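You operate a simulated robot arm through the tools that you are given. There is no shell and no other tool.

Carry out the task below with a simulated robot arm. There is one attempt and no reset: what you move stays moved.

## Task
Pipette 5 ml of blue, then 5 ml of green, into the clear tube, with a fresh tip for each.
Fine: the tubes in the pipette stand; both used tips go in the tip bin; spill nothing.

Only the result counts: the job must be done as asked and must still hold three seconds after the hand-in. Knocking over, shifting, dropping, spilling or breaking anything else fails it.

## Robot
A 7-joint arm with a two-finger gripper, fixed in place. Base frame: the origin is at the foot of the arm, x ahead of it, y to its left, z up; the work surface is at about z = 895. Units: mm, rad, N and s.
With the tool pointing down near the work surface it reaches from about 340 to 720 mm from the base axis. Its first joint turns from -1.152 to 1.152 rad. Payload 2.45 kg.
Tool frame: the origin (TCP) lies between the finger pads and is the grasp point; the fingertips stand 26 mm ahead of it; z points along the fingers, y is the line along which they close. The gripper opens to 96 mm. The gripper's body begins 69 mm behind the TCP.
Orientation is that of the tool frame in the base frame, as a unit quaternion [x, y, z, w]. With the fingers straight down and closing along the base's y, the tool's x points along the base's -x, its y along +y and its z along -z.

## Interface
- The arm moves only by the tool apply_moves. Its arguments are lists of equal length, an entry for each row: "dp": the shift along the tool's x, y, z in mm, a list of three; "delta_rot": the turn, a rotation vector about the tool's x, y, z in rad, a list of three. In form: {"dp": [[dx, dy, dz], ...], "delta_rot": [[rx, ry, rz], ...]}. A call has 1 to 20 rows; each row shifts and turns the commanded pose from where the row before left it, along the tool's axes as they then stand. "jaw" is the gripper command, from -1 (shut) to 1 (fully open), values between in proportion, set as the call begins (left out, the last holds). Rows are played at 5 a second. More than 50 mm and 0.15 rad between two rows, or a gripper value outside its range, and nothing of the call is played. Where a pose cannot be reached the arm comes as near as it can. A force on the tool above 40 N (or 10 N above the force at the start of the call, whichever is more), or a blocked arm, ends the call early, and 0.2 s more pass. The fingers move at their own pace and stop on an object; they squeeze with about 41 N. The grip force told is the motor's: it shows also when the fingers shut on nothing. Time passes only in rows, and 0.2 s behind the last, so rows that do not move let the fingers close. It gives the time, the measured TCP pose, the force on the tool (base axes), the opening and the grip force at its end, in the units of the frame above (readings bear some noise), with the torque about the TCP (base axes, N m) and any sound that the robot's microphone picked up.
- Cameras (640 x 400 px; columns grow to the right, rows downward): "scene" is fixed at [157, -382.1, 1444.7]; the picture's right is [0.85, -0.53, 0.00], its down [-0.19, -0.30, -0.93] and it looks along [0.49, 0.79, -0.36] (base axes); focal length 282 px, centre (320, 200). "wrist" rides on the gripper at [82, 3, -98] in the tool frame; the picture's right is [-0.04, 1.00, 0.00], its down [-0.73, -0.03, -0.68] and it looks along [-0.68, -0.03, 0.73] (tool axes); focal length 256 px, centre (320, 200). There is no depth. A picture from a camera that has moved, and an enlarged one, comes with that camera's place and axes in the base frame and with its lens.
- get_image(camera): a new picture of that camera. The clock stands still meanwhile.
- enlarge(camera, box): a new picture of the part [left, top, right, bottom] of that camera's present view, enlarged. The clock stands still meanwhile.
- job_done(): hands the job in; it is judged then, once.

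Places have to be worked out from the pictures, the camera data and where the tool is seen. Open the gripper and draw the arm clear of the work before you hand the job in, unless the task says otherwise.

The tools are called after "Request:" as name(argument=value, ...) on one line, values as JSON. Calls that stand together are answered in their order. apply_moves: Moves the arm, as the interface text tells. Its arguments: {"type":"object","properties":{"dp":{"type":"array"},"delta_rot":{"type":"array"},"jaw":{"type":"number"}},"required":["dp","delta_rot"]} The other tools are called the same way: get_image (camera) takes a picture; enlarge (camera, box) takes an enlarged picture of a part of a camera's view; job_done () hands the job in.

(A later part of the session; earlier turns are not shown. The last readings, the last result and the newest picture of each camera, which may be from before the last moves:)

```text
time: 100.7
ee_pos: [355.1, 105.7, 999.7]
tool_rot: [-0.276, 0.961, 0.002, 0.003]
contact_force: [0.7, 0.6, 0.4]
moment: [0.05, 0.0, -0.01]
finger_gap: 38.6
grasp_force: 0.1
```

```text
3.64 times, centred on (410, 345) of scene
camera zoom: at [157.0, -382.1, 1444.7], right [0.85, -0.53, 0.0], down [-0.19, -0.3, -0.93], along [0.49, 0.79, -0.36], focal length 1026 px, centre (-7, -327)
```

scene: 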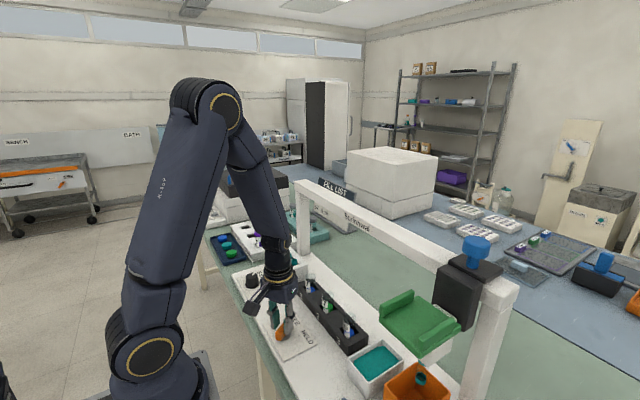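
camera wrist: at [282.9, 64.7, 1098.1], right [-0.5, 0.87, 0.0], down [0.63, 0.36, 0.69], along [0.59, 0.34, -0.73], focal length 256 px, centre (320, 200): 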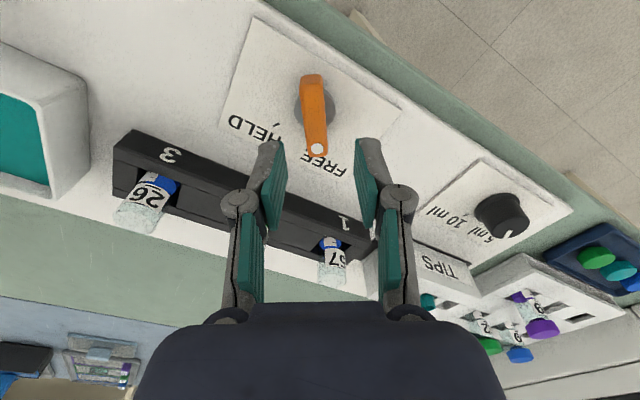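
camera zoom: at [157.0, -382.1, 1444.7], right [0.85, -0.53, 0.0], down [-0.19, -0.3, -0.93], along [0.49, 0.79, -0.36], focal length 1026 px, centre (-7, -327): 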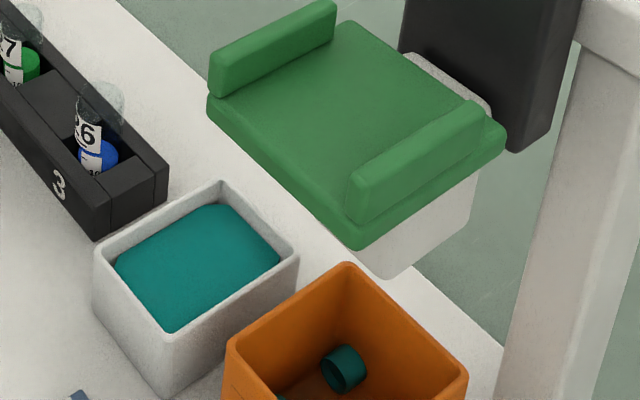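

The lever pivot works out to about (358, 104). I correct by ~3 mm, lower, close loosely, and turn to HELD.

Request:
apply_moves(dp=[[-1.6, -3, 25], [0, 0, 20], [0, 0, 10], [0, 0, 0]], delta_rot=[[0, 0, 0], [0, 0, 0], [0, 0, 0], [0, 0, 0]])

Request:
apply_moves(dp=[[0, 0, 0], [0, 0, 0], [0, 0, 0], [0, 0, 0], [0, 0, 0], [0, 0, 0], [0, 0, 0], [0, 0, 0], [0, 0, 0], [0, 0, 0], [0, 0, 0], [0, 0, 0], [0, 0, 0]], delta_rot=[[0, 0, 0], [0, 0, 0], [0, 0, 0.12], [0, 0, 0.12], [0, 0, 0.12], [0, 0, 0.12], [0, 0, 0.12], [0, 0, 0.12], [0, 0, 0.12], [0, 0, 0.12], [0, 0, 0.12], [0, 0, 0.12], [0, 0, 0]], jaw=-0.58)

Request:
get_image(camera="wrist")

Request:
enlarge(camera="scene", box=[230, 240, 390, 370])

```text
time: 101.7
ee_pos: [359.8, 104.5, 944.9]
tool_rot: [-0.277, 0.961, 0.003, 0.004]
contact_force: [0.2, 0.4, 0.6]
moment: [0.0, 0.02, -0.02]
finger_gap: 38.4
grasp_force: 0.1
```

```text
time: 104.5
ee_pos: [360.2, 105.3, 947.1]
tool_rot: [0.315, 0.949, 0.004, 0.001]
contact_force: [-0.7, -0.1, 0.3]
moment: [-0.02, 0.02, 0.02]
finger_gap: 20.2
grasp_force: 0.1
```

```text
taken
camera wrist: at [294.6, 155.2, 1045.2], right [0.63, 0.78, 0.01], down [0.57, -0.47, 0.68], along [0.53, -0.42, -0.73], focal length 256 px, centre (320, 200)
```

wrist: 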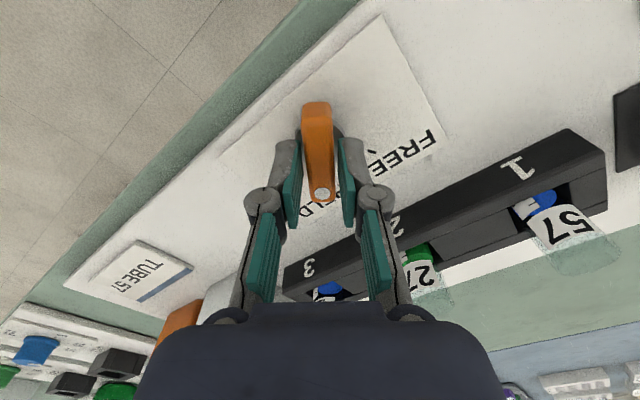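

```text
3.08 times, centred on (310, 305) of scene
camera zoom: at [157.0, -382.1, 1444.7], right [0.85, -0.53, 0.0], down [-0.19, -0.3, -0.93], along [0.49, 0.79, -0.36], focal length 868 px, centre (351, -123)
```

zoom: 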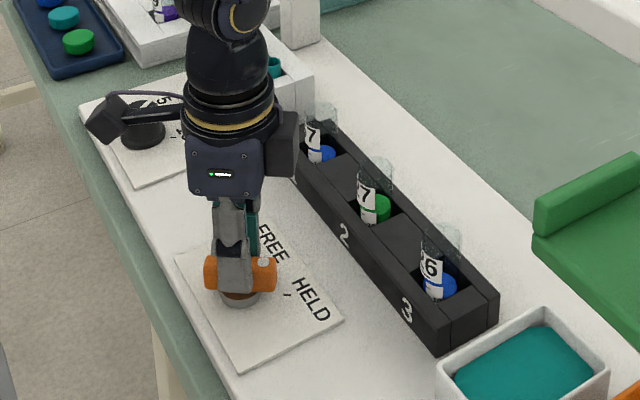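

Nearly there; I turn a bit more until the stop is felt.

Request:
apply_moves(dp=[[0, 0, 0], [0, 0, 0], [0, 0, 0]], delta_rot=[[0, 0, 0.08], [0, 0, 0.06], [0, 0, 0]])

Request:
apply_moves(dp=[[0, 0, 0], [0, 0, 0], [0, 0, -30], [0, 0, -45], [0, 0, -45], [0, 0, -45], [0, 0, -45], [0, 0, -45], [0, 0, -45], [0, 0, 0]], delta_rot=[[0, 0, -0.05], [0, 0, 0], [0, 0, 0], [0, 0, -0.14], [0, 0, -0.14], [0, 0, -0.14], [0, 0, -0.14], [0, 0, -0.14], [0, 0, 0], [0, 0, 0]], jaw=0)

Request:
get_image(camera="wrist")

Request:
enlarge(camera="wrist", box=[240, 0, 400, 100])

```text
time: 105.3
ee_pos: [359.8, 105.6, 945.7]
tool_rot: [0.381, 0.925, 0.005, 0.001]
contact_force: [0.0, 0.9, 0.6]
moment: [0.03, -0.03, 0.01]
finger_gap: 20.3
grasp_force: 0.1
```

```text
time: 107.5
ee_pos: [359.9, 101.8, 1248.2]
tool_rot: [0.015, 1.0, 0.005, 0.003]
contact_force: [-0.5, -0.1, 1.1]
moment: [-0.01, 0.0, 0.05]
finger_gap: 47.9
grasp_force: 0.0
```

```text
taken
camera wrist: at [276.4, 107.0, 1344.9], right [0.07, 1.0, 0.01], down [0.73, -0.06, 0.68], along [0.68, -0.04, -0.73], focal length 256 px, centre (320, 200)
```

wrist: 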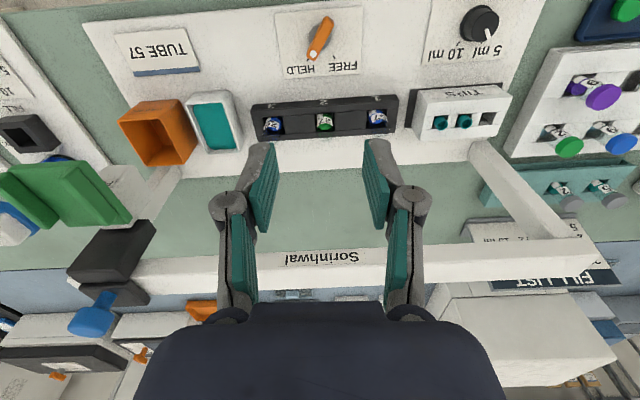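

```text
4.00 times, centred on (320, 50) of wrist
camera zoom: at [276.4, 107.0, 1344.9], right [0.07, 1.0, 0.01], down [0.73, -0.06, 0.68], along [0.68, -0.04, -0.73], focal length 1024 px, centre (320, 800)
```

zoom: 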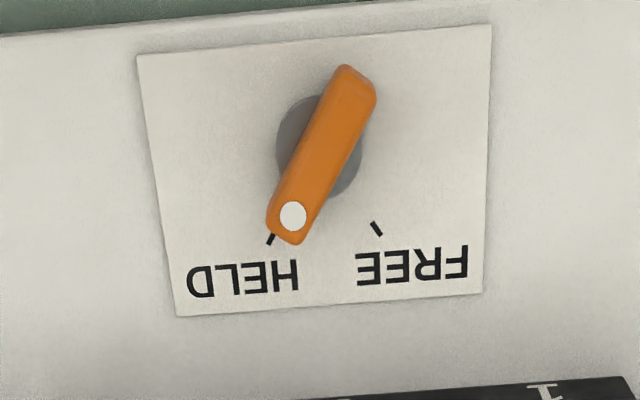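

Lever clearly at HELD. Now back to the plate (y≈−187) to slide the carriage to the next tip.

Request:
apply_moves(dp=[[0, 0, 0], [-12, -41, 0], [-14, -41, 0], [-14, -41, 0], [-14, -41, 0], [-14, -41, 0], [-14, -41, 0], [-13, -43, 0], [0, 0, 0]], delta_rot=[[0, 0, -0.03], [0, 0, 0], [0, 0, 0], [0, 0, 0], [0, 0, 0], [0, 0, 0], [0, 0, 0], [0, 0, 0], [0, 0, 0]], jaw=-0.5)

Request:
get_image(camera="wrist")

```text
time: 109.5
ee_pos: [455.5, -188.9, 1247.8]
tool_rot: [0.001, 1.0, 0.003, 0.002]
contact_force: [0.7, 0.8, 0.0]
moment: [-0.01, 0.0, -0.01]
finger_gap: 24.1
grasp_force: 0.1
```

```text
taken
camera wrist: at [371.8, -187.0, 1345.6], right [0.04, 1.0, 0.01], down [0.73, -0.04, 0.68], along [0.68, -0.02, -0.73], focal length 256 px, centre (320, 200)
```

wrist: 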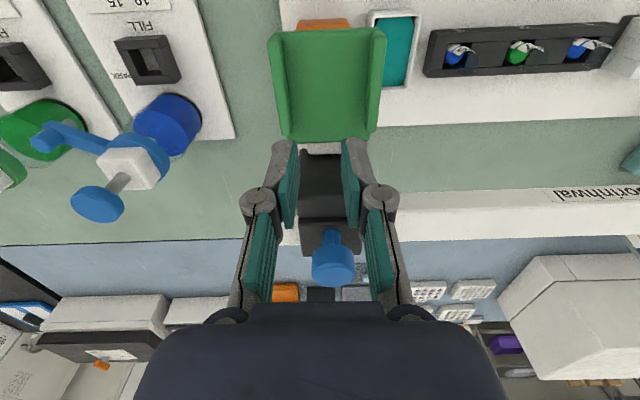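

Aligned. I descend between the ridges and slide the carriage in +y toward the tips (no tip on, so the nozzle is well clear).

Request:
apply_moves(dp=[[0, 1, 30], [0, 0, 30], [0, 0, 26], [0, 8, 0], [0, 15, 0], [0, 20, 0], [0, 20, 0], [0, 20, 0], [0, 20, 0], [0, 20, 0], [0, 20, 0], [0, 20, 0], [0, 20, 0], [0, 20, 0], [0, 20, 0], [0, 20, 0], [0, 20, 0], [0, 0, 0]], delta_rot=[[0, 0, 0], [0, 0, 0], [0, 0, 0], [0, 0, 0], [0, 0, 0], [0, 0, 0], [0, 0, 0], [0, 0, 0], [0, 0, 0], [0, 0, 0], [0, 0, 0], [0, 0, 0], [0, 0, 0], [0, 0, 0], [0, 0, 0], [0, 0, 0], [0, 0, 0], [0, 0, 0]])

Request:
get_image(camera="wrist")

```text
time: 113.3
ee_pos: [453.4, 79.3, 1162.7]
tool_rot: [0.001, 1.0, 0.004, 0.003]
contact_force: [0.2, -0.1, -0.1]
moment: [-0.02, -0.02, 0.01]
finger_gap: 24.3
grasp_force: 0.1
```

```text
taken
camera wrist: at [370.1, 81.1, 1259.2], right [0.04, 1.0, 0.01], down [0.73, -0.04, 0.68], along [0.68, -0.02, -0.73], focal length 256 px, centre (320, 200)
```

wrist: 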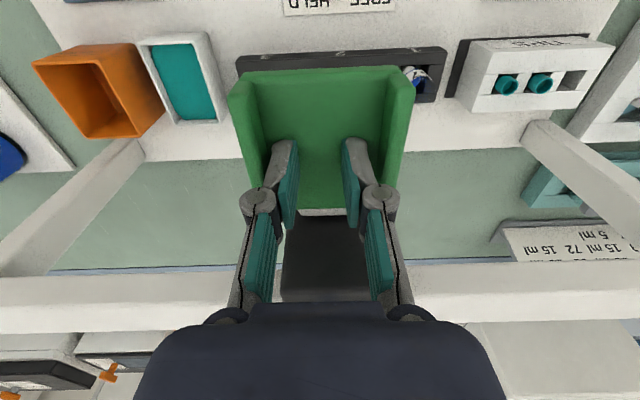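

The carriage follows (y≈78). I continue to just short of the first tip.

Request:
apply_moves(dp=[[0, 15, 0], [0, 20, 0], [0, 20, 0], [0, 20, 0], [0, 20, 0], [0, 20, 0], [0, 20, 0], [0, 20, 0], [0, 20, 0], [0, 15, 0], [0, 10, 0], [0, 5, 0], [0, 0, 0]], delta_rot=[[0, 0, 0], [0, 0, 0], [0, 0, 0], [0, 0, 0], [0, 0, 0], [0, 0, 0], [0, 0, 0], [0, 0, 0], [0, 0, 0], [0, 0, 0], [0, 0, 0], [0, 0, 0], [0, 0, 0]])

Request:
get_image(camera="wrist")

Request:
enlarge(camera="scene", box=[265, 200, 345, 270])

```text
time: 116.1
ee_pos: [454.6, 283.1, 1162.1]
tool_rot: [0.001, 1.0, 0.005, 0.002]
contact_force: [-0.3, -1.1, 1.8]
moment: [0.02, -0.01, 0.0]
finger_gap: 23.6
grasp_force: 0.1
```

```text
taken
camera wrist: at [370.9, 285.5, 1260.3], right [0.04, 1.0, 0.01], down [0.73, -0.04, 0.68], along [0.68, -0.02, -0.73], focal length 256 px, centre (320, 200)
```

wrist: 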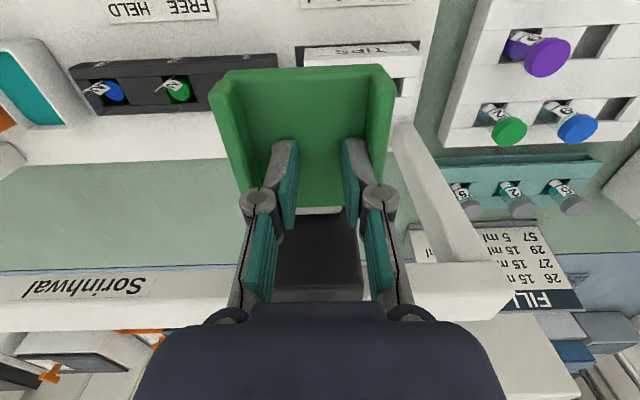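

```text
5.71 times, centred on (305, 235) of scene
camera zoom: at [157.0, -382.1, 1444.7], right [0.85, -0.53, 0.0], down [-0.19, -0.3, -0.93], along [0.49, 0.79, -0.36], focal length 1613 px, centre (406, 0)
```

zoom: 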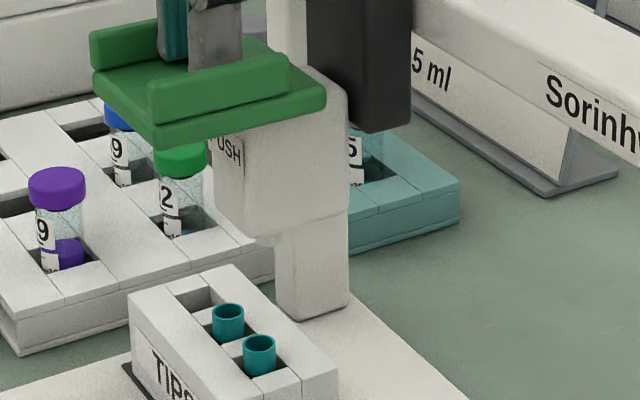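

Carriage y≈274; tip 1 is at about 294. I nudge slowly to its detent.

Request:
apply_moves(dp=[[0, 5, 0], [0, 5, 0], [0, 4, 0], [0, 0, 0]], delta_rot=[[0, 0, 0], [0, 0, 0], [0, 0, 0], [0, 0, 0]])

Request:
get_image(camera="wrist")

Request:
enlarge(camera="scene", box=[265, 200, 345, 270])

```text
time: 117.1
ee_pos: [453.9, 296.5, 1163.1]
tool_rot: [0.001, 1.0, 0.005, 0.003]
contact_force: [1.1, -0.6, 0.2]
moment: [0.02, 0.01, -0.01]
finger_gap: 24.0
grasp_force: 0.0
```

```text
taken
camera wrist: at [370.4, 299.5, 1259.9], right [0.04, 1.0, 0.01], down [0.73, -0.04, 0.68], along [0.68, -0.02, -0.73], focal length 256 px, centre (320, 200)
```

wrist: 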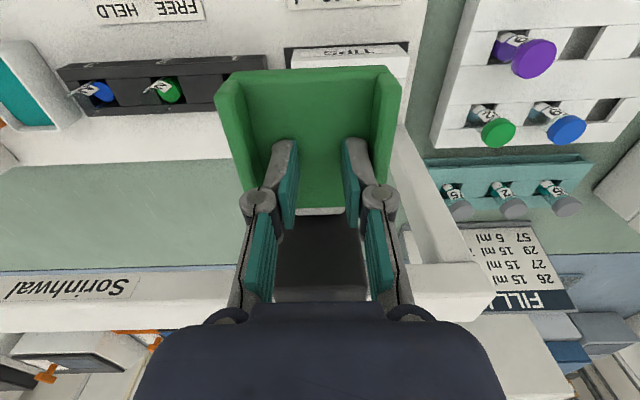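

```text
5.71 times, centred on (305, 235) of scene
camera zoom: at [157.0, -382.1, 1444.7], right [0.85, -0.53, 0.0], down [-0.19, -0.3, -0.93], along [0.49, 0.79, -0.36], focal length 1613 px, centre (406, 0)
```

zoom: 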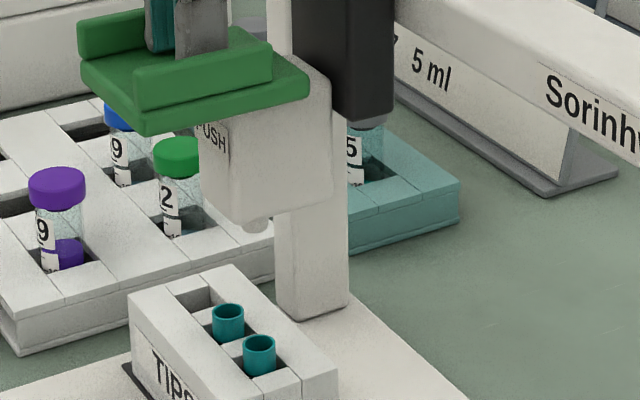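

The nozzle is nearly above tip 1 (≈2 mm short). I nudge slightly and check finely.

Request:
apply_moves(dp=[[0, 1.5, 0], [0, 1.5, 0], [0, 0, 0]], delta_rot=[[0, 0, 0], [0, 0, 0], [0, 0, 0]])

Request:
get_image(camera="wrist")

Request:
enlarge(camera="scene", box=[275, 210, 335, 270])

```text
time: 117.9
ee_pos: [453.2, 300.5, 1162.4]
tool_rot: [0.001, 1.0, 0.005, 0.003]
contact_force: [-0.7, -0.3, 0.4]
moment: [-0.01, -0.01, 0.0]
finger_gap: 23.7
grasp_force: 0.1
```

```text
taken
camera wrist: at [370.7, 302.3, 1260.3], right [0.04, 1.0, 0.01], down [0.73, -0.04, 0.68], along [0.68, -0.02, -0.73], focal length 256 px, centre (320, 200)
```

wrist: 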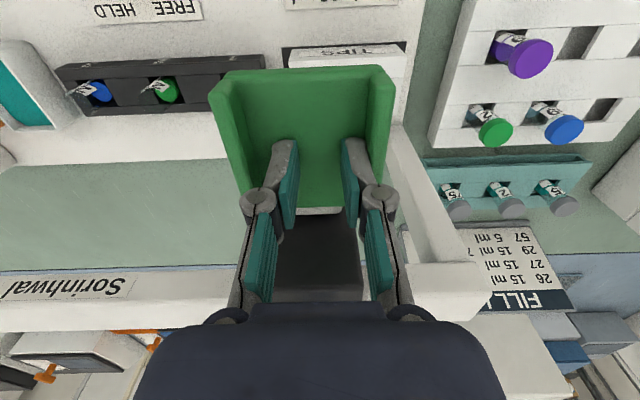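

```text
6.67 times, centred on (305, 240) of scene
camera zoom: at [157.0, -382.1, 1444.7], right [0.85, -0.53, 0.0], down [-0.19, -0.3, -0.93], along [0.49, 0.79, -0.36], focal length 1882 px, centre (420, -67)
```

zoom: 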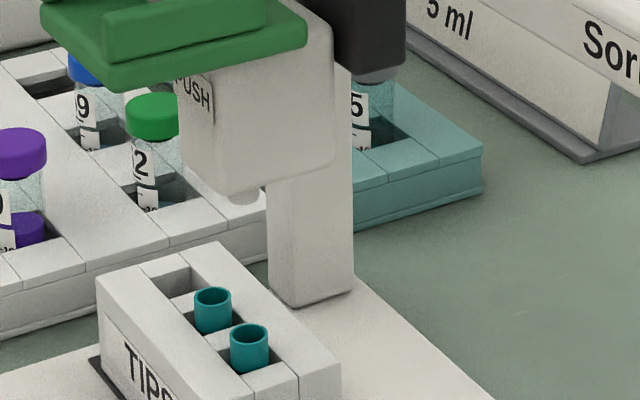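

The carriage is locked in tip 1's detent (y≈291), and the nozzle projects right onto tip 1. I recentre the fingers and push down to near the tip.

Request:
apply_moves(dp=[[0, -4, 0], [0, -4, 0], [0, 0, 10], [0, 0, 12], [0, 0, 12], [0, 0, 12], [0, 0, 12], [0, 0, 8], [0, 0, 0]], delta_rot=[[0, 0, 0], [0, 0, 0], [0, 0, 0], [0, 0, 0], [0, 0, 0], [0, 0, 0], [0, 0, 0], [0, 0, 0], [0, 0, 0]])

Request:
enlarge(camera="scene", box=[275, 210, 335, 270])

Request:
get_image(camera="wrist")

```text
time: 119.9
ee_pos: [454.4, 292.1, 1096.3]
tool_rot: [0.001, 1.0, 0.004, 0.001]
contact_force: [-0.7, 0.4, 5.5]
moment: [-0.1, 0.04, -0.02]
finger_gap: 24.0
grasp_force: 0.1
```

```text
6.67 times, centred on (305, 240) of scene
camera zoom: at [156.9, -382.1, 1444.7], right [0.85, -0.53, 0.0], down [-0.19, -0.3, -0.93], along [0.49, 0.79, -0.36], focal length 1882 px, centre (420, -67)
```

zoom: 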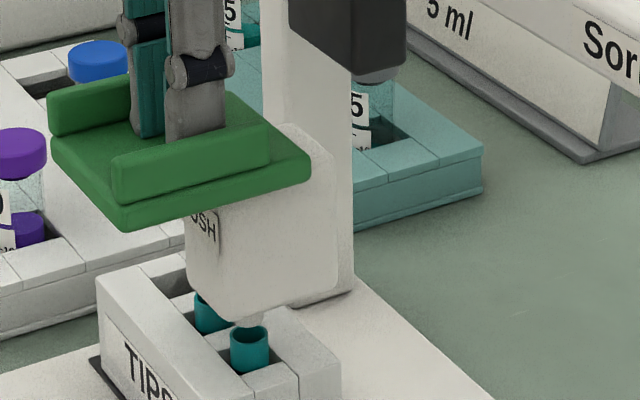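

```text
taken
camera wrist: at [370.9, 294.0, 1194.1], right [0.04, 1.0, 0.01], down [0.73, -0.04, 0.68], along [0.68, -0.02, -0.73], focal length 256 px, centre (320, 200)
```

wrist: 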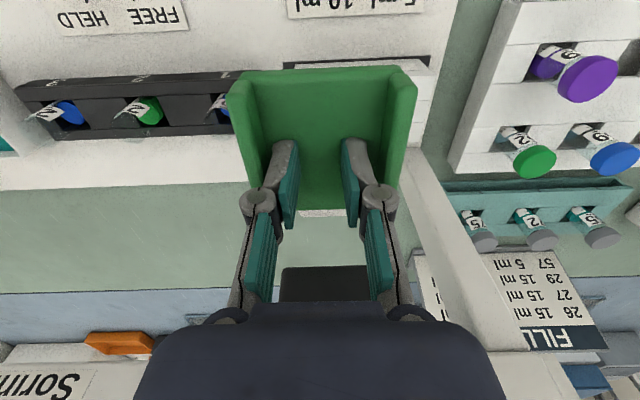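

The nozzle sits over tip 1. I press on in small steps to seat it.

Request:
apply_moves(dp=[[0, 0, 4], [0, 0, 4], [0, 0, 3], [0, 0, 2], [0, 0, 2], [0, 0, 0]], delta_rot=[[0, 0, 0], [0, 0, 0], [0, 0, 0], [0, 0, 0], [0, 0, 0], [0, 0, 0]])

Request:
enlarge(camera="scene", box=[275, 210, 335, 270])

```text
time: 121.3
ee_pos: [455.1, 291.3, 1080.6]
tool_rot: [0.001, 1.0, 0.005, 0.003]
contact_force: [-1.9, 0.7, 6.7]
moment: [-0.13, 0.11, -0.04]
finger_gap: 24.1
grasp_force: 0.5
```

```text
6.67 times, centred on (305, 240) of scene
camera zoom: at [156.9, -382.1, 1444.7], right [0.85, -0.53, 0.0], down [-0.19, -0.3, -0.93], along [0.49, 0.79, -0.36], focal length 1882 px, centre (420, -67)
```

zoom: 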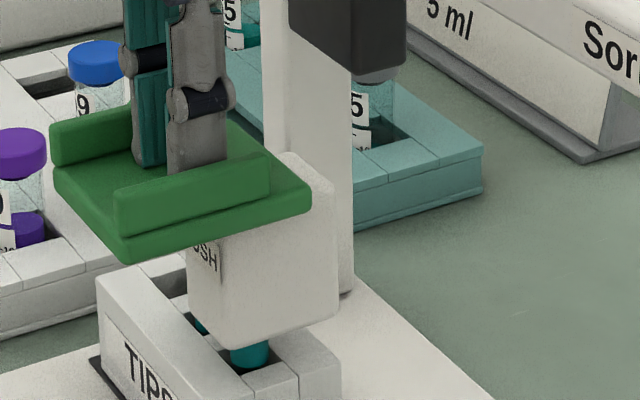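

Request:
apply_moves(dp=[[0, 0, 1.5], [0, 0, 1.5], [0, 0, 1.5], [0, 0, 0], [0, 0, 0]], delta_rot=[[0, 0, 0], [0, 0, 0], [0, 0, 0], [0, 0, 0], [0, 0, 0]])

Request:
apply_moves(dp=[[0, 0, -5], [0, 0, -8], [0, 0, -12], [0, 0, -14], [0, 0, -15], [0, 0, -15], [0, 0, -14], [0, 0, 0]], delta_rot=[[0, 0, 0], [0, 0, 0], [0, 0, 0], [0, 0, 0], [0, 0, 0], [0, 0, 0], [0, 0, 0], [0, 0, 0]])

Request:
enlarge(camera="scene", box=[275, 200, 345, 280])

Request:
get_image(camera="wrist")

```text
time: 122.5
ee_pos: [452.8, 292.9, 1077.0]
tool_rot: [0.0, 1.0, 0.004, 0.003]
contact_force: [-4.1, -4.3, 23.2]
moment: [-0.39, 0.21, -0.05]
finger_gap: 25.5
grasp_force: 0.6
```

```text
time: 124.3
ee_pos: [453.9, 290.8, 1161.8]
tool_rot: [0.0, 1.0, 0.003, 0.003]
contact_force: [0.1, 0.2, -0.8]
moment: [0.0, -0.03, 0.0]
finger_gap: 24.1
grasp_force: 0.1
```

```text
5.00 times, centred on (310, 240) of scene
camera zoom: at [157.0, -382.1, 1444.7], right [0.85, -0.53, 0.0], down [-0.19, -0.3, -0.93], along [0.49, 0.79, -0.36], focal length 1411 px, centre (370, 0)
```

zoom: 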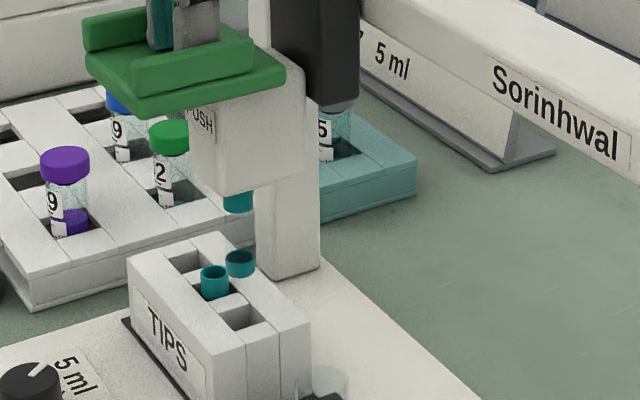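

```text
taken
camera wrist: at [371.0, 293.6, 1259.0], right [0.04, 1.0, 0.01], down [0.73, -0.04, 0.68], along [0.68, -0.02, -0.73], focal length 256 px, centre (320, 200)
```

wrist: 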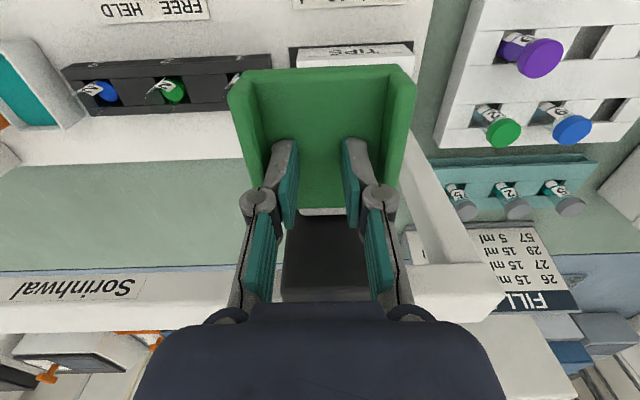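

The fresh tip is on. I slide to tube 2 (expected carriage y≈101), passing over tube 1 with the empty tip fully up.

Request:
apply_moves(dp=[[0, -8, -1], [0, -12, 0], [0, -15, 0], [0, -15, 0], [0, -15, 0], [0, -15, 0], [0, -15, 0], [0, -15, 0], [0, -15, 0], [0, -15, 0], [0, -12, 0], [0, -10, 0], [0, -8, 0], [0, -6, 0], [0, 0, 0]], delta_rot=[[0, 0, 0], [0, 0, 0], [0, 0, 0], [0, 0, 0], [0, 0, 0], [0, 0, 0], [0, 0, 0], [0, 0, 0], [0, 0, 0], [0, 0, 0], [0, 0, 0], [0, 0, 0], [0, 0, 0], [0, 0, 0], [0, 0, 0]])

Request:
get_image(camera="wrist")

Request:
enlarge(camera="scene", box=[295, 240, 375, 320])

```text
time: 127.5
ee_pos: [455.0, 114.4, 1160.5]
tool_rot: [0.002, 1.0, 0.003, 0.003]
contact_force: [-1.9, -4.3, 2.1]
moment: [0.01, -0.01, 0.06]
finger_gap: 21.1
grasp_force: 0.1
```

```text
taken
camera wrist: at [371.3, 116.9, 1258.3], right [0.04, 1.0, 0.01], down [0.73, -0.04, 0.68], along [0.68, -0.02, -0.73], focal length 256 px, centre (320, 200)
```

wrist: 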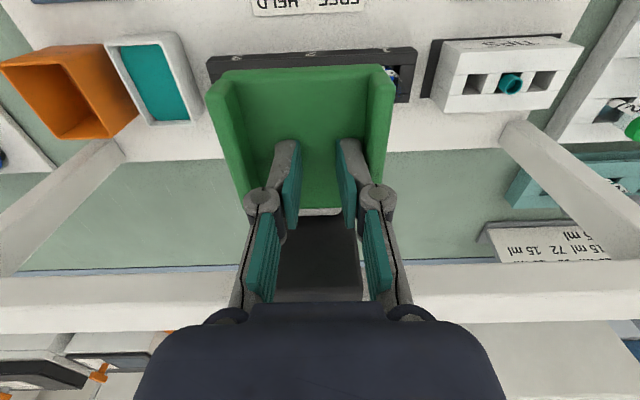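

```text
5.00 times, centred on (335, 280) of scene
camera zoom: at [156.9, -382.2, 1444.7], right [0.85, -0.53, 0.0], down [-0.19, -0.3, -0.93], along [0.49, 0.79, -0.36], focal length 1411 px, centre (245, -200)
```

zoom: 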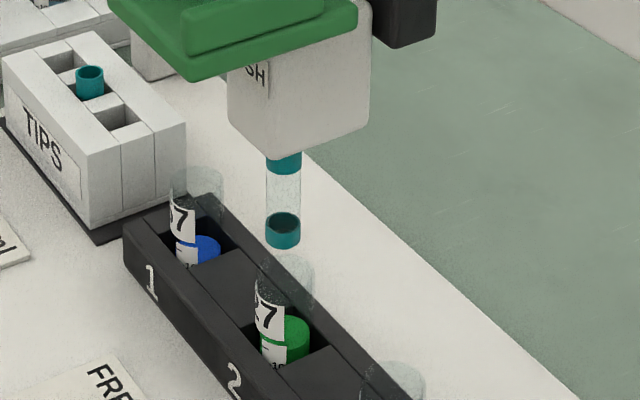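

The detent of tube 2 is pulling the carriage (it's ahead of the fingers at ≈104). I move the fingers to y≈102 to let it settle.

Request:
apply_moves(dp=[[0, -4, 0], [0, -4, 0], [0, -4, 0], [0, 0, 0], [0, 0, 0]], delta_rot=[[0, 0, 0], [0, 0, 0], [0, 0, 0], [0, 0, 0], [0, 0, 0]])

Request:
get_image(camera="wrist")

Request:
enlarge(camera="scene", box=[315, 265, 365, 325])

```text
time: 128.7
ee_pos: [453.9, 103.5, 1158.0]
tool_rot: [0.001, 1.0, 0.004, 0.003]
contact_force: [0.4, 0.5, 1.6]
moment: [0.02, 0.05, -0.02]
finger_gap: 23.6
grasp_force: 0.1
```

```text
taken
camera wrist: at [371.1, 106.0, 1257.3], right [0.04, 1.0, 0.01], down [0.73, -0.04, 0.68], along [0.68, -0.02, -0.73], focal length 256 px, centre (320, 200)
```

wrist: 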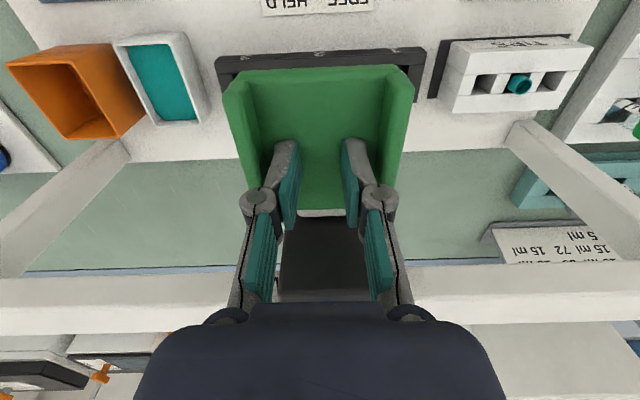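

```text
6.67 times, centred on (340, 295) of scene
camera zoom: at [157.0, -382.0, 1444.7], right [0.85, -0.53, 0.0], down [-0.19, -0.3, -0.93], along [0.49, 0.79, -0.36], focal length 1882 px, centre (187, -433)
```

zoom: 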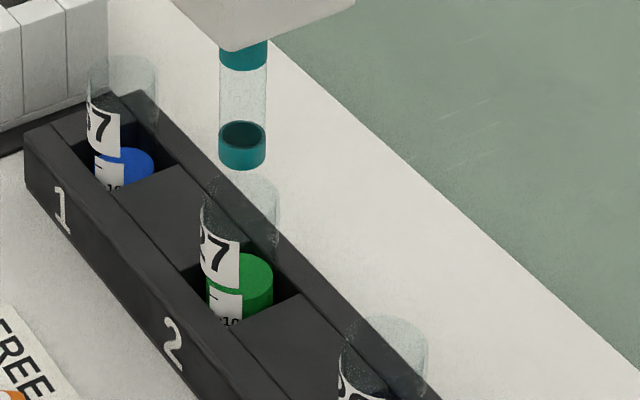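

Settled at y≈101, tip centred over tube 2. I push down into the green tube.

Request:
apply_moves(dp=[[0, -2, 6], [0, 0, 8], [0, 0, 8], [0, 0, 6], [0, 0, 6], [0, 0, 0]], delta_rot=[[0, 0, 0], [0, 0, 0], [0, 0, 0], [0, 0, 0], [0, 0, 0], [0, 0, 0]])

Request:
enlarge(camera="scene", box=[315, 265, 365, 325])

```text
time: 130.1
ee_pos: [455.5, 101.0, 1125.9]
tool_rot: [0.001, 1.0, 0.004, 0.002]
contact_force: [-1.6, 0.3, 4.0]
moment: [0.01, 0.14, -0.05]
finger_gap: 24.3
grasp_force: 0.0
```

```text
6.67 times, centred on (340, 295) of scene
camera zoom: at [156.9, -382.0, 1444.7], right [0.85, -0.53, 0.0], down [-0.19, -0.3, -0.93], along [0.49, 0.79, -0.36], focal length 1882 px, centre (187, -433)
```

zoom: 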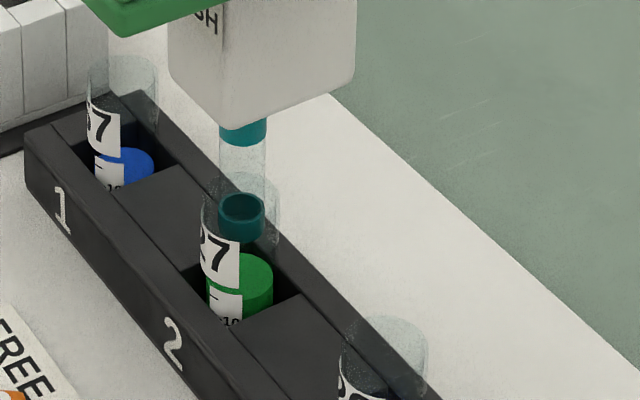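

The tip is inside tube 27. I continue to near the end of the stroke.

Request:
apply_moves(dp=[[0, 0, 6], [0, 0, 6], [0, 0, 6], [0, 0, 6], [0, 0, 6], [0, 0, 6], [0, 0, 5], [0, 0, 0]], delta_rot=[[0, 0, 0], [0, 0, 0], [0, 0, 0], [0, 0, 0], [0, 0, 0], [0, 0, 0], [0, 0, 0], [0, 0, 0]])

Request:
enlarge(camera="scene", box=[315, 265, 365, 325])

```text
time: 131.9
ee_pos: [455.2, 103.4, 1084.3]
tool_rot: [0.0, 1.0, 0.004, 0.003]
contact_force: [-0.8, 0.7, 6.0]
moment: [-0.07, 0.1, -0.03]
finger_gap: 24.1
grasp_force: 0.1
```

```text
6.67 times, centred on (340, 295) of scene
camera zoom: at [156.9, -382.1, 1444.7], right [0.85, -0.53, 0.0], down [-0.19, -0.3, -0.93], along [0.49, 0.79, -0.36], focal length 1882 px, centre (187, -433)
```

zoom: 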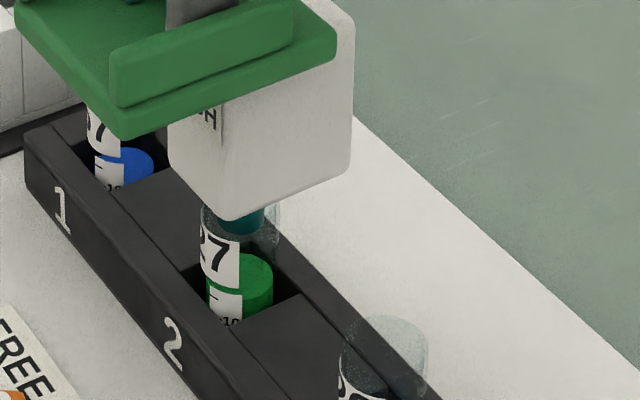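

Now the last few millimetres in small steps until the draw happens.

Request:
apply_moves(dp=[[0, 0, 1.5], [0, 0, 1.5], [0, 0, 1.5], [0, 0, 1], [0, 0, 0], [0, 0, 0]], delta_rot=[[0, 0, 0], [0, 0, 0], [0, 0, 0], [0, 0, 0], [0, 0, 0], [0, 0, 0]])

Request:
enlarge(camera="scene", box=[315, 265, 365, 325])

```text
time: 133.3
ee_pos: [454.6, 103.2, 1080.3]
tool_rot: [0.001, 1.0, 0.004, 0.004]
contact_force: [1.6, 0.4, 6.3]
moment: [-0.08, 0.02, 0.07]
finger_gap: 24.1
grasp_force: 0.3
```

```text
6.67 times, centred on (340, 295) of scene
camera zoom: at [157.0, -382.1, 1444.7], right [0.85, -0.53, 0.0], down [-0.19, -0.3, -0.93], along [0.49, 0.79, -0.36], focal length 1882 px, centre (187, -433)
```

zoom: 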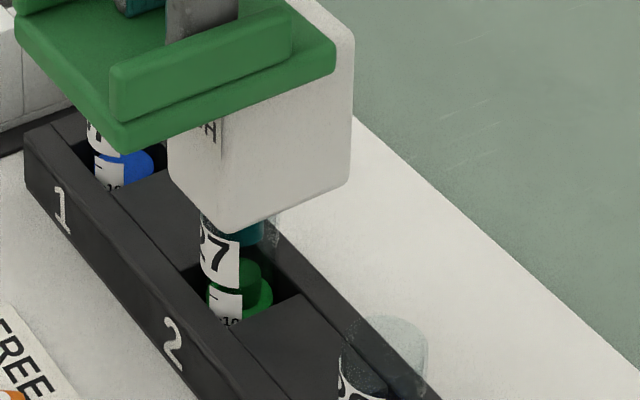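

Drawn: the green tube's level dropped and the tip is filled. I raise fully.

Request:
apply_moves(dp=[[0, 0, 0], [0, 0, -5], [0, 0, -7], [0, 0, -8], [0, 0, -8], [0, 0, -10], [0, 0, -12], [0, 0, -12], [0, 0, -12], [0, 0, -8], [0, 0, 0]], delta_rot=[[0, 0, 0], [0, 0, 0], [0, 0, 0], [0, 0, 0], [0, 0, 0], [0, 0, 0], [0, 0, 0], [0, 0, 0], [0, 0, 0], [0, 0, 0], [0, 0, 0]])

Request:
enlarge(camera="scene", box=[315, 255, 365, 325])

Request:
get_image(camera="wrist")

```text
time: 135.7
ee_pos: [454.6, 100.3, 1161.0]
tool_rot: [0.001, 1.0, 0.004, 0.002]
contact_force: [0.6, 0.8, 0.3]
moment: [0.0, -0.01, 0.02]
finger_gap: 23.9
grasp_force: 0.0
```

```text
5.71 times, centred on (340, 290) of scene
camera zoom: at [157.0, -382.1, 1444.7], right [0.85, -0.53, 0.0], down [-0.19, -0.3, -0.93], along [0.49, 0.79, -0.36], focal length 1613 px, centre (206, -314)
```

zoom: 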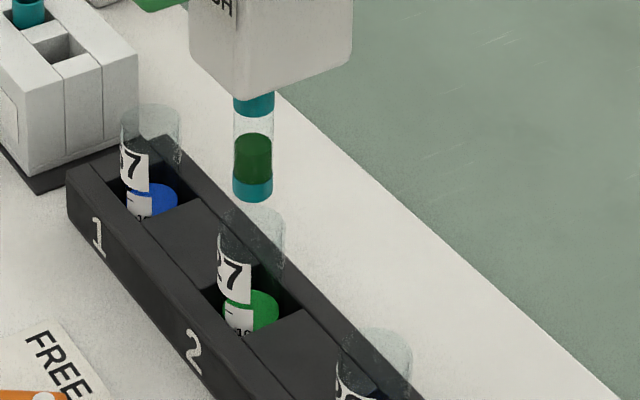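

```text
taken
camera wrist: at [370.7, 103.7, 1258.9], right [0.04, 1.0, 0.01], down [0.73, -0.04, 0.68], along [0.68, -0.02, -0.73], focal length 256 px, centre (320, 200)
```

wrist: 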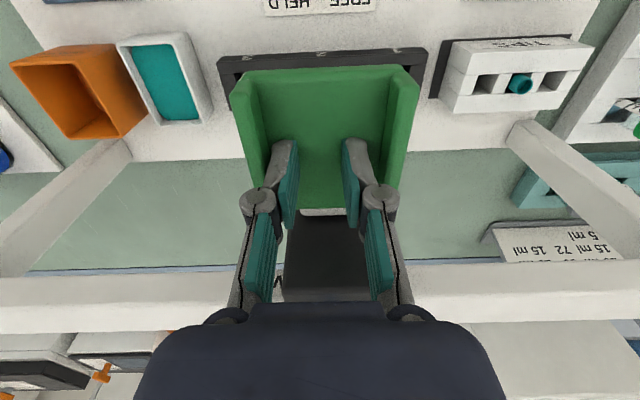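

5 ml of green in the tip. I slide +y to tube 1 (previously reached with the fingers at y≈190).

Request:
apply_moves(dp=[[0, 5, -2], [0, 6, 0], [0, 8, 0], [0, 10, 0], [0, 10, 0], [0, 10, 0], [0, 10, 0], [0, 8, 0], [0, 8, 0], [0, 6, 0], [0, 5, 0], [0, 4, 0], [0, 0, 0]], delta_rot=[[0, 0, 0], [0, 0, 0], [0, 0, 0], [0, 0, 0], [0, 0, 0], [0, 0, 0], [0, 0, 0], [0, 0, 0], [0, 0, 0], [0, 0, 0], [0, 0, 0], [0, 0, 0], [0, 0, 0]])

Request:
get_image(camera="wrist")

Request:
enlarge(camera="scene", box=[285, 230, 345, 280])

```text
time: 138.5
ee_pos: [453.8, 193.4, 1163.4]
tool_rot: [-0.001, 1.0, 0.004, 0.002]
contact_force: [-0.1, -0.1, -0.4]
moment: [0.0, -0.01, 0.01]
finger_gap: 24.2
grasp_force: 0.1
```

```text
taken
camera wrist: at [370.9, 195.6, 1261.9], right [0.04, 1.0, 0.01], down [0.73, -0.04, 0.68], along [0.68, -0.02, -0.73], focal length 256 px, centre (320, 200)
```

wrist: 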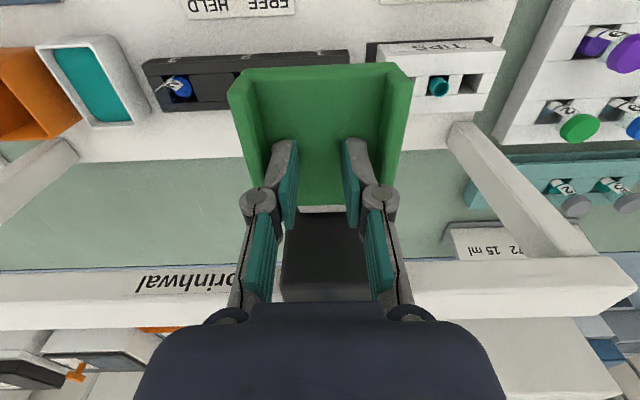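

```text
8.00 times, centred on (315, 255) of scene
camera zoom: at [157.0, -382.1, 1444.7], right [0.85, -0.53, 0.0], down [-0.19, -0.3, -0.93], along [0.49, 0.79, -0.36], focal length 2258 px, centre (360, -240)
```

zoom: 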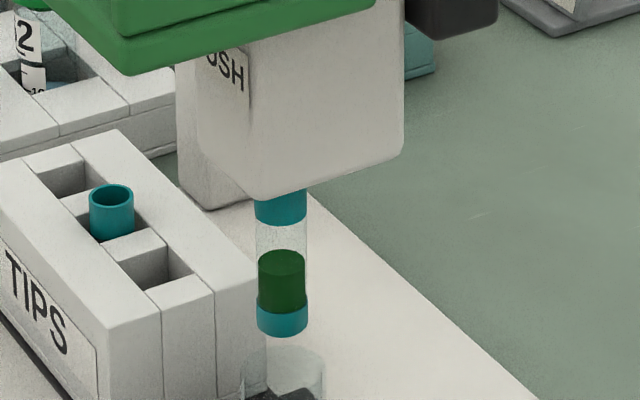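

The tip is again exactly where it was for the blue delivery. I push down into tube 57.

Request:
apply_moves(dp=[[0, -2, 6], [0, 0, 8], [0, 0, 8], [0, 0, 6], [0, 0, 6], [0, 0, 6], [0, 0, 0]], delta_rot=[[0, 0, 0], [0, 0, 0], [0, 0, 0], [0, 0, 0], [0, 0, 0], [0, 0, 0], [0, 0, 0]])

Request:
enlarge(camera="scene", box=[285, 240, 345, 300])

```text
time: 140.1
ee_pos: [454.7, 190.5, 1123.2]
tool_rot: [0.001, 1.0, 0.005, 0.002]
contact_force: [1.5, 0.5, 4.7]
moment: [0.01, 0.01, -0.02]
finger_gap: 23.9
grasp_force: 0.0
```

```text
6.67 times, centred on (315, 270) of scene
camera zoom: at [157.0, -382.1, 1444.7], right [0.85, -0.53, 0.0], down [-0.19, -0.3, -0.93], along [0.49, 0.79, -0.36], focal length 1882 px, centre (353, -267)
```

zoom: 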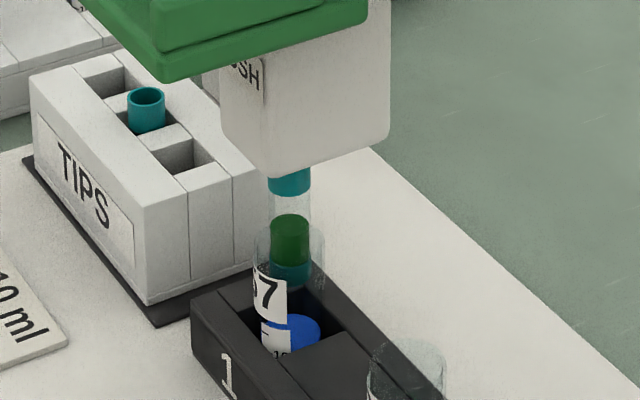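

Inside the tube, centred. I continue to near the end of stroke and then in small steps to dispense.

Request:
apply_moves(dp=[[0, 0, 6], [0, 0, 6], [0, 0, 6], [0, 0, 6], [0, 0, 6], [0, 0, 6], [0, 0, 4], [0, 0, 0]], delta_rot=[[0, 0, 0], [0, 0, 0], [0, 0, 0], [0, 0, 0], [0, 0, 0], [0, 0, 0], [0, 0, 0], [0, 0, 0]])

Request:
apply_moves(dp=[[0, 0, 1.5], [0, 0, 1.5], [0, 0, 1], [0, 0, 0], [0, 0, 0]], delta_rot=[[0, 0, 0], [0, 0, 0], [0, 0, 0], [0, 0, 0], [0, 0, 0]])

Request:
enlarge(camera="scene", box=[285, 240, 345, 300])

```text
time: 141.9
ee_pos: [454.2, 190.1, 1083.1]
tool_rot: [0.001, 1.0, 0.005, 0.002]
contact_force: [-2.4, 0.3, 6.2]
moment: [-0.04, 0.12, 0.0]
finger_gap: 23.7
grasp_force: 0.0
```

```text
time: 143.1
ee_pos: [455.0, 191.2, 1079.3]
tool_rot: [0.001, 1.0, 0.004, 0.003]
contact_force: [3.4, 0.6, 6.9]
moment: [-0.07, -0.06, 0.01]
finger_gap: 24.0
grasp_force: 0.1
```

```text
6.67 times, centred on (315, 270) of scene
camera zoom: at [157.0, -382.1, 1444.7], right [0.85, -0.53, 0.0], down [-0.19, -0.3, -0.93], along [0.49, 0.79, -0.36], focal length 1882 px, centre (353, -267)
```

zoom: 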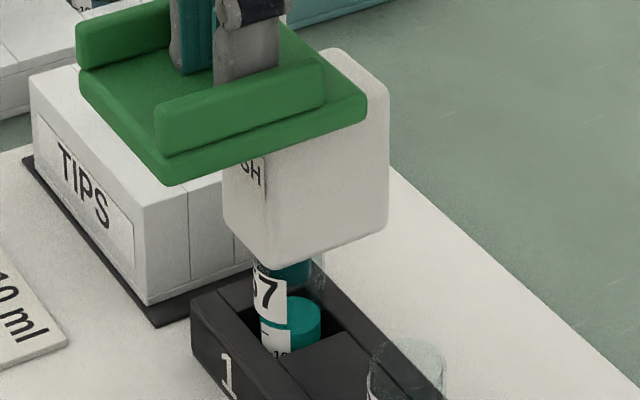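

Delivered: tube 57 turned teal with the level risen. I raise fully.

Request:
apply_moves(dp=[[0, 0, -5], [0, 0, -7], [0, 0, -8], [0, 0, -10], [0, 0, -12], [0, 0, -14], [0, 0, -14], [0, 0, -12], [0, 0, 0]], delta_rot=[[0, 0, 0], [0, 0, 0], [0, 0, 0], [0, 0, 0], [0, 0, 0], [0, 0, 0], [0, 0, 0], [0, 0, 0], [0, 0, 0]])

Request:
enlarge(camera="scene", box=[285, 230, 385, 330])

Request:
get_image(camera="wrist")

```text
time: 145.1
ee_pos: [455.2, 189.4, 1161.7]
tool_rot: [0.001, 1.0, 0.004, 0.003]
contact_force: [0.7, 1.7, -0.3]
moment: [0.0, -0.02, 0.0]
finger_gap: 23.5
grasp_force: 0.2
```

```text
4.00 times, centred on (335, 280) of scene
camera zoom: at [157.0, -382.0, 1444.7], right [0.85, -0.53, 0.0], down [-0.19, -0.3, -0.93], along [0.49, 0.79, -0.36], focal length 1129 px, centre (260, -120)
```

zoom: 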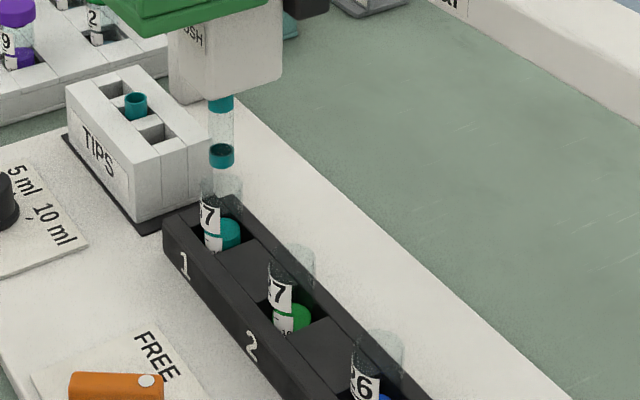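

```text
taken
camera wrist: at [371.3, 191.6, 1259.6], right [0.04, 1.0, 0.01], down [0.73, -0.04, 0.68], along [0.68, -0.02, -0.73], focal length 256 px, centre (320, 200)
```

wrist: 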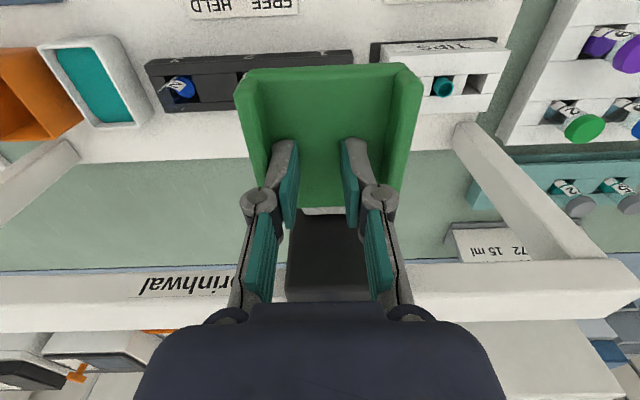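

The tip is empty. I slide the carriage back to the bin.

Request:
apply_moves(dp=[[0, -6, -1], [0, -10, 0], [0, -15, 0], [0, -15, 0], [0, -15, 0], [0, -15, 0], [0, -15, 0], [0, -15, 0], [0, -15, 0], [0, -15, 0], [0, -15, 0], [0, -15, 0], [0, -15, 0], [0, -15, 0], [0, -15, 0], [0, -15, 0], [0, 0, 0]], delta_rot=[[0, 0, 0], [0, 0, 0], [0, 0, 0], [0, 0, 0], [0, 0, 0], [0, 0, 0], [0, 0, 0], [0, 0, 0], [0, 0, 0], [0, 0, 0], [0, 0, 0], [0, 0, 0], [0, 0, 0], [0, 0, 0], [0, 0, 0], [0, 0, 0], [0, 0, 0]])

Request:
apply_moves(dp=[[0, -12, 0], [0, -15, 0], [0, -15, 0], [0, -15, 0], [0, -15, 0], [0, -15, 0], [0, -15, 0], [0, -12, 0], [0, -10, 0], [0, -7, 0], [0, -5, 0], [0, 0, 0]], delta_rot=[[0, 0, 0], [0, 0, 0], [0, 0, 0], [0, 0, 0], [0, 0, 0], [0, 0, 0], [0, 0, 0], [0, 0, 0], [0, 0, 0], [0, 0, 0], [0, 0, 0], [0, 0, 0]])

Request:
get_image(camera="wrist")

Request:
enlarge(camera="scene", box=[350, 280, 470, 400])

```text
time: 148.7
ee_pos: [453.7, -36.7, 1160.4]
tool_rot: [0.001, 1.0, 0.005, 0.003]
contact_force: [-0.5, -0.2, -1.5]
moment: [-0.02, 0.01, 0.0]
finger_gap: 24.0
grasp_force: 0.0
```

```text
time: 151.3
ee_pos: [454.3, -173.7, 1161.8]
tool_rot: [0.003, 1.0, 0.003, 0.004]
contact_force: [-0.1, -4.1, 1.9]
moment: [0.01, -0.01, 0.01]
finger_gap: 21.0
grasp_force: 0.0
```

```text
taken
camera wrist: at [370.7, -170.8, 1259.0], right [0.04, 1.0, 0.01], down [0.73, -0.04, 0.68], along [0.68, -0.02, -0.73], focal length 256 px, centre (320, 200)
```

wrist: 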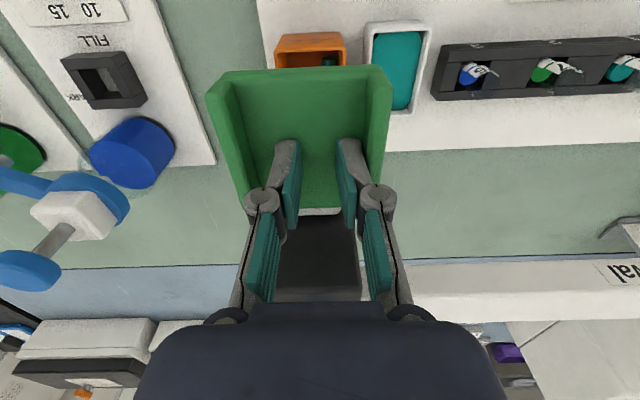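

```text
3.33 times, centred on (410, 340) of scene
camera zoom: at [157.0, -382.2, 1444.7], right [0.85, -0.53, 0.0], down [-0.19, -0.3, -0.93], along [0.49, 0.79, -0.36], focal length 941 px, centre (20, -267)
```

zoom: 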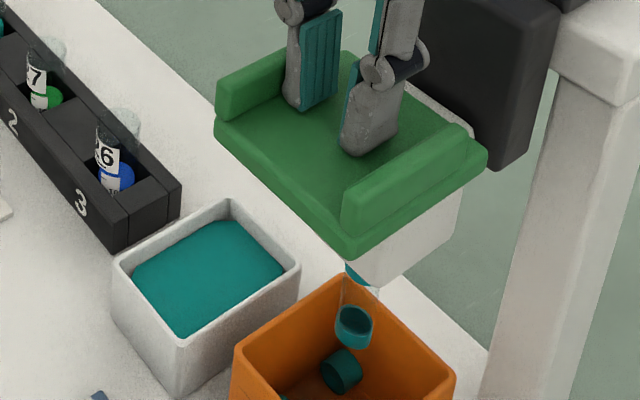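

The bin has a detent too (carriage y≈−187); the first tip lies at y≈−158, clear of the drop line. I centre the fingers to let it settle, then rise and go to the lever.

Request:
apply_moves(dp=[[0, -5, 0], [0, -5, 0], [0, -3, 0], [0, 0, 0], [0, 0, -30], [0, 0, -30], [0, 0, -30], [14, 41, 0], [14, 41, 0], [14, 41, 0], [14, 41, 0], [14, 42, 0], [14, 42, 0], [14, 43, 0], [0, 0, 0]], delta_rot=[[0, 0, 0], [0, 0, 0], [0, 0, 0], [0, 0, 0], [0, 0, 0], [0, 0, 0], [0, 0, 0], [0, 0, 0], [0, 0, 0], [0, 0, 0], [0, 0, 0], [0, 0, 0], [0, 0, 0], [0, 0, 0], [0, 0, 0]])

Request:
enlarge(camera="scene", box=[350, 280, 470, 400])

```text
time: 154.5
ee_pos: [355.1, 105.8, 1254.2]
tool_rot: [0.0, 1.0, 0.003, 0.002]
contact_force: [0.0, -0.2, 0.8]
moment: [0.03, 0.03, 0.02]
finger_gap: 23.8
grasp_force: 0.0
```

```text
3.33 times, centred on (410, 340) of scene
camera zoom: at [157.0, -382.0, 1444.7], right [0.85, -0.53, 0.0], down [-0.19, -0.3, -0.93], along [0.49, 0.79, -0.36], focal length 941 px, centre (20, -267)
```

zoom: 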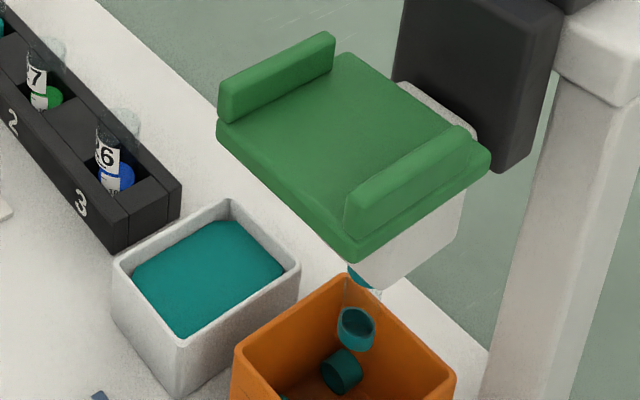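

Carriage settled over the bin with the tip hanging inside the outline. Now I lower over the lever with the tool turned for HELD.

Request:
apply_moves(dp=[[-3.5, -1, 45], [0, 0, 45], [0, 0, 45], [0, 0, 45], [0, 0, 45], [0, 0, 29], [0, 0, 0]], delta_rot=[[0, 0, 0], [0, 0, 0.13], [0, 0, 0.13], [0, 0, 0.13], [0, 0, 0.13], [0, 0, 0], [0, 0, 0]], jaw=-0.2)

Request:
get_image(camera="wrist")

```text
time: 156.1
ee_pos: [358.3, 104.7, 996.2]
tool_rot: [0.258, 0.966, 0.005, 0.002]
contact_force: [0.1, 1.0, 0.7]
moment: [0.0, -0.01, 0.05]
finger_gap: 38.3
grasp_force: 0.1
```

```text
taken
camera wrist: at [287.6, 147.2, 1094.4], right [0.53, 0.85, 0.01], down [0.62, -0.4, 0.68], along [0.58, -0.36, -0.73], focal length 256 px, centre (320, 200)
```

wrist: 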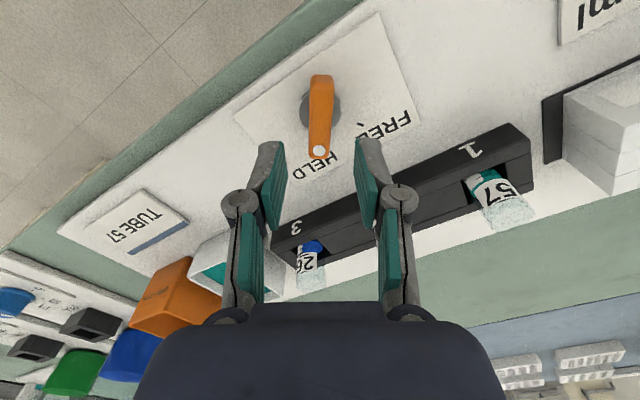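

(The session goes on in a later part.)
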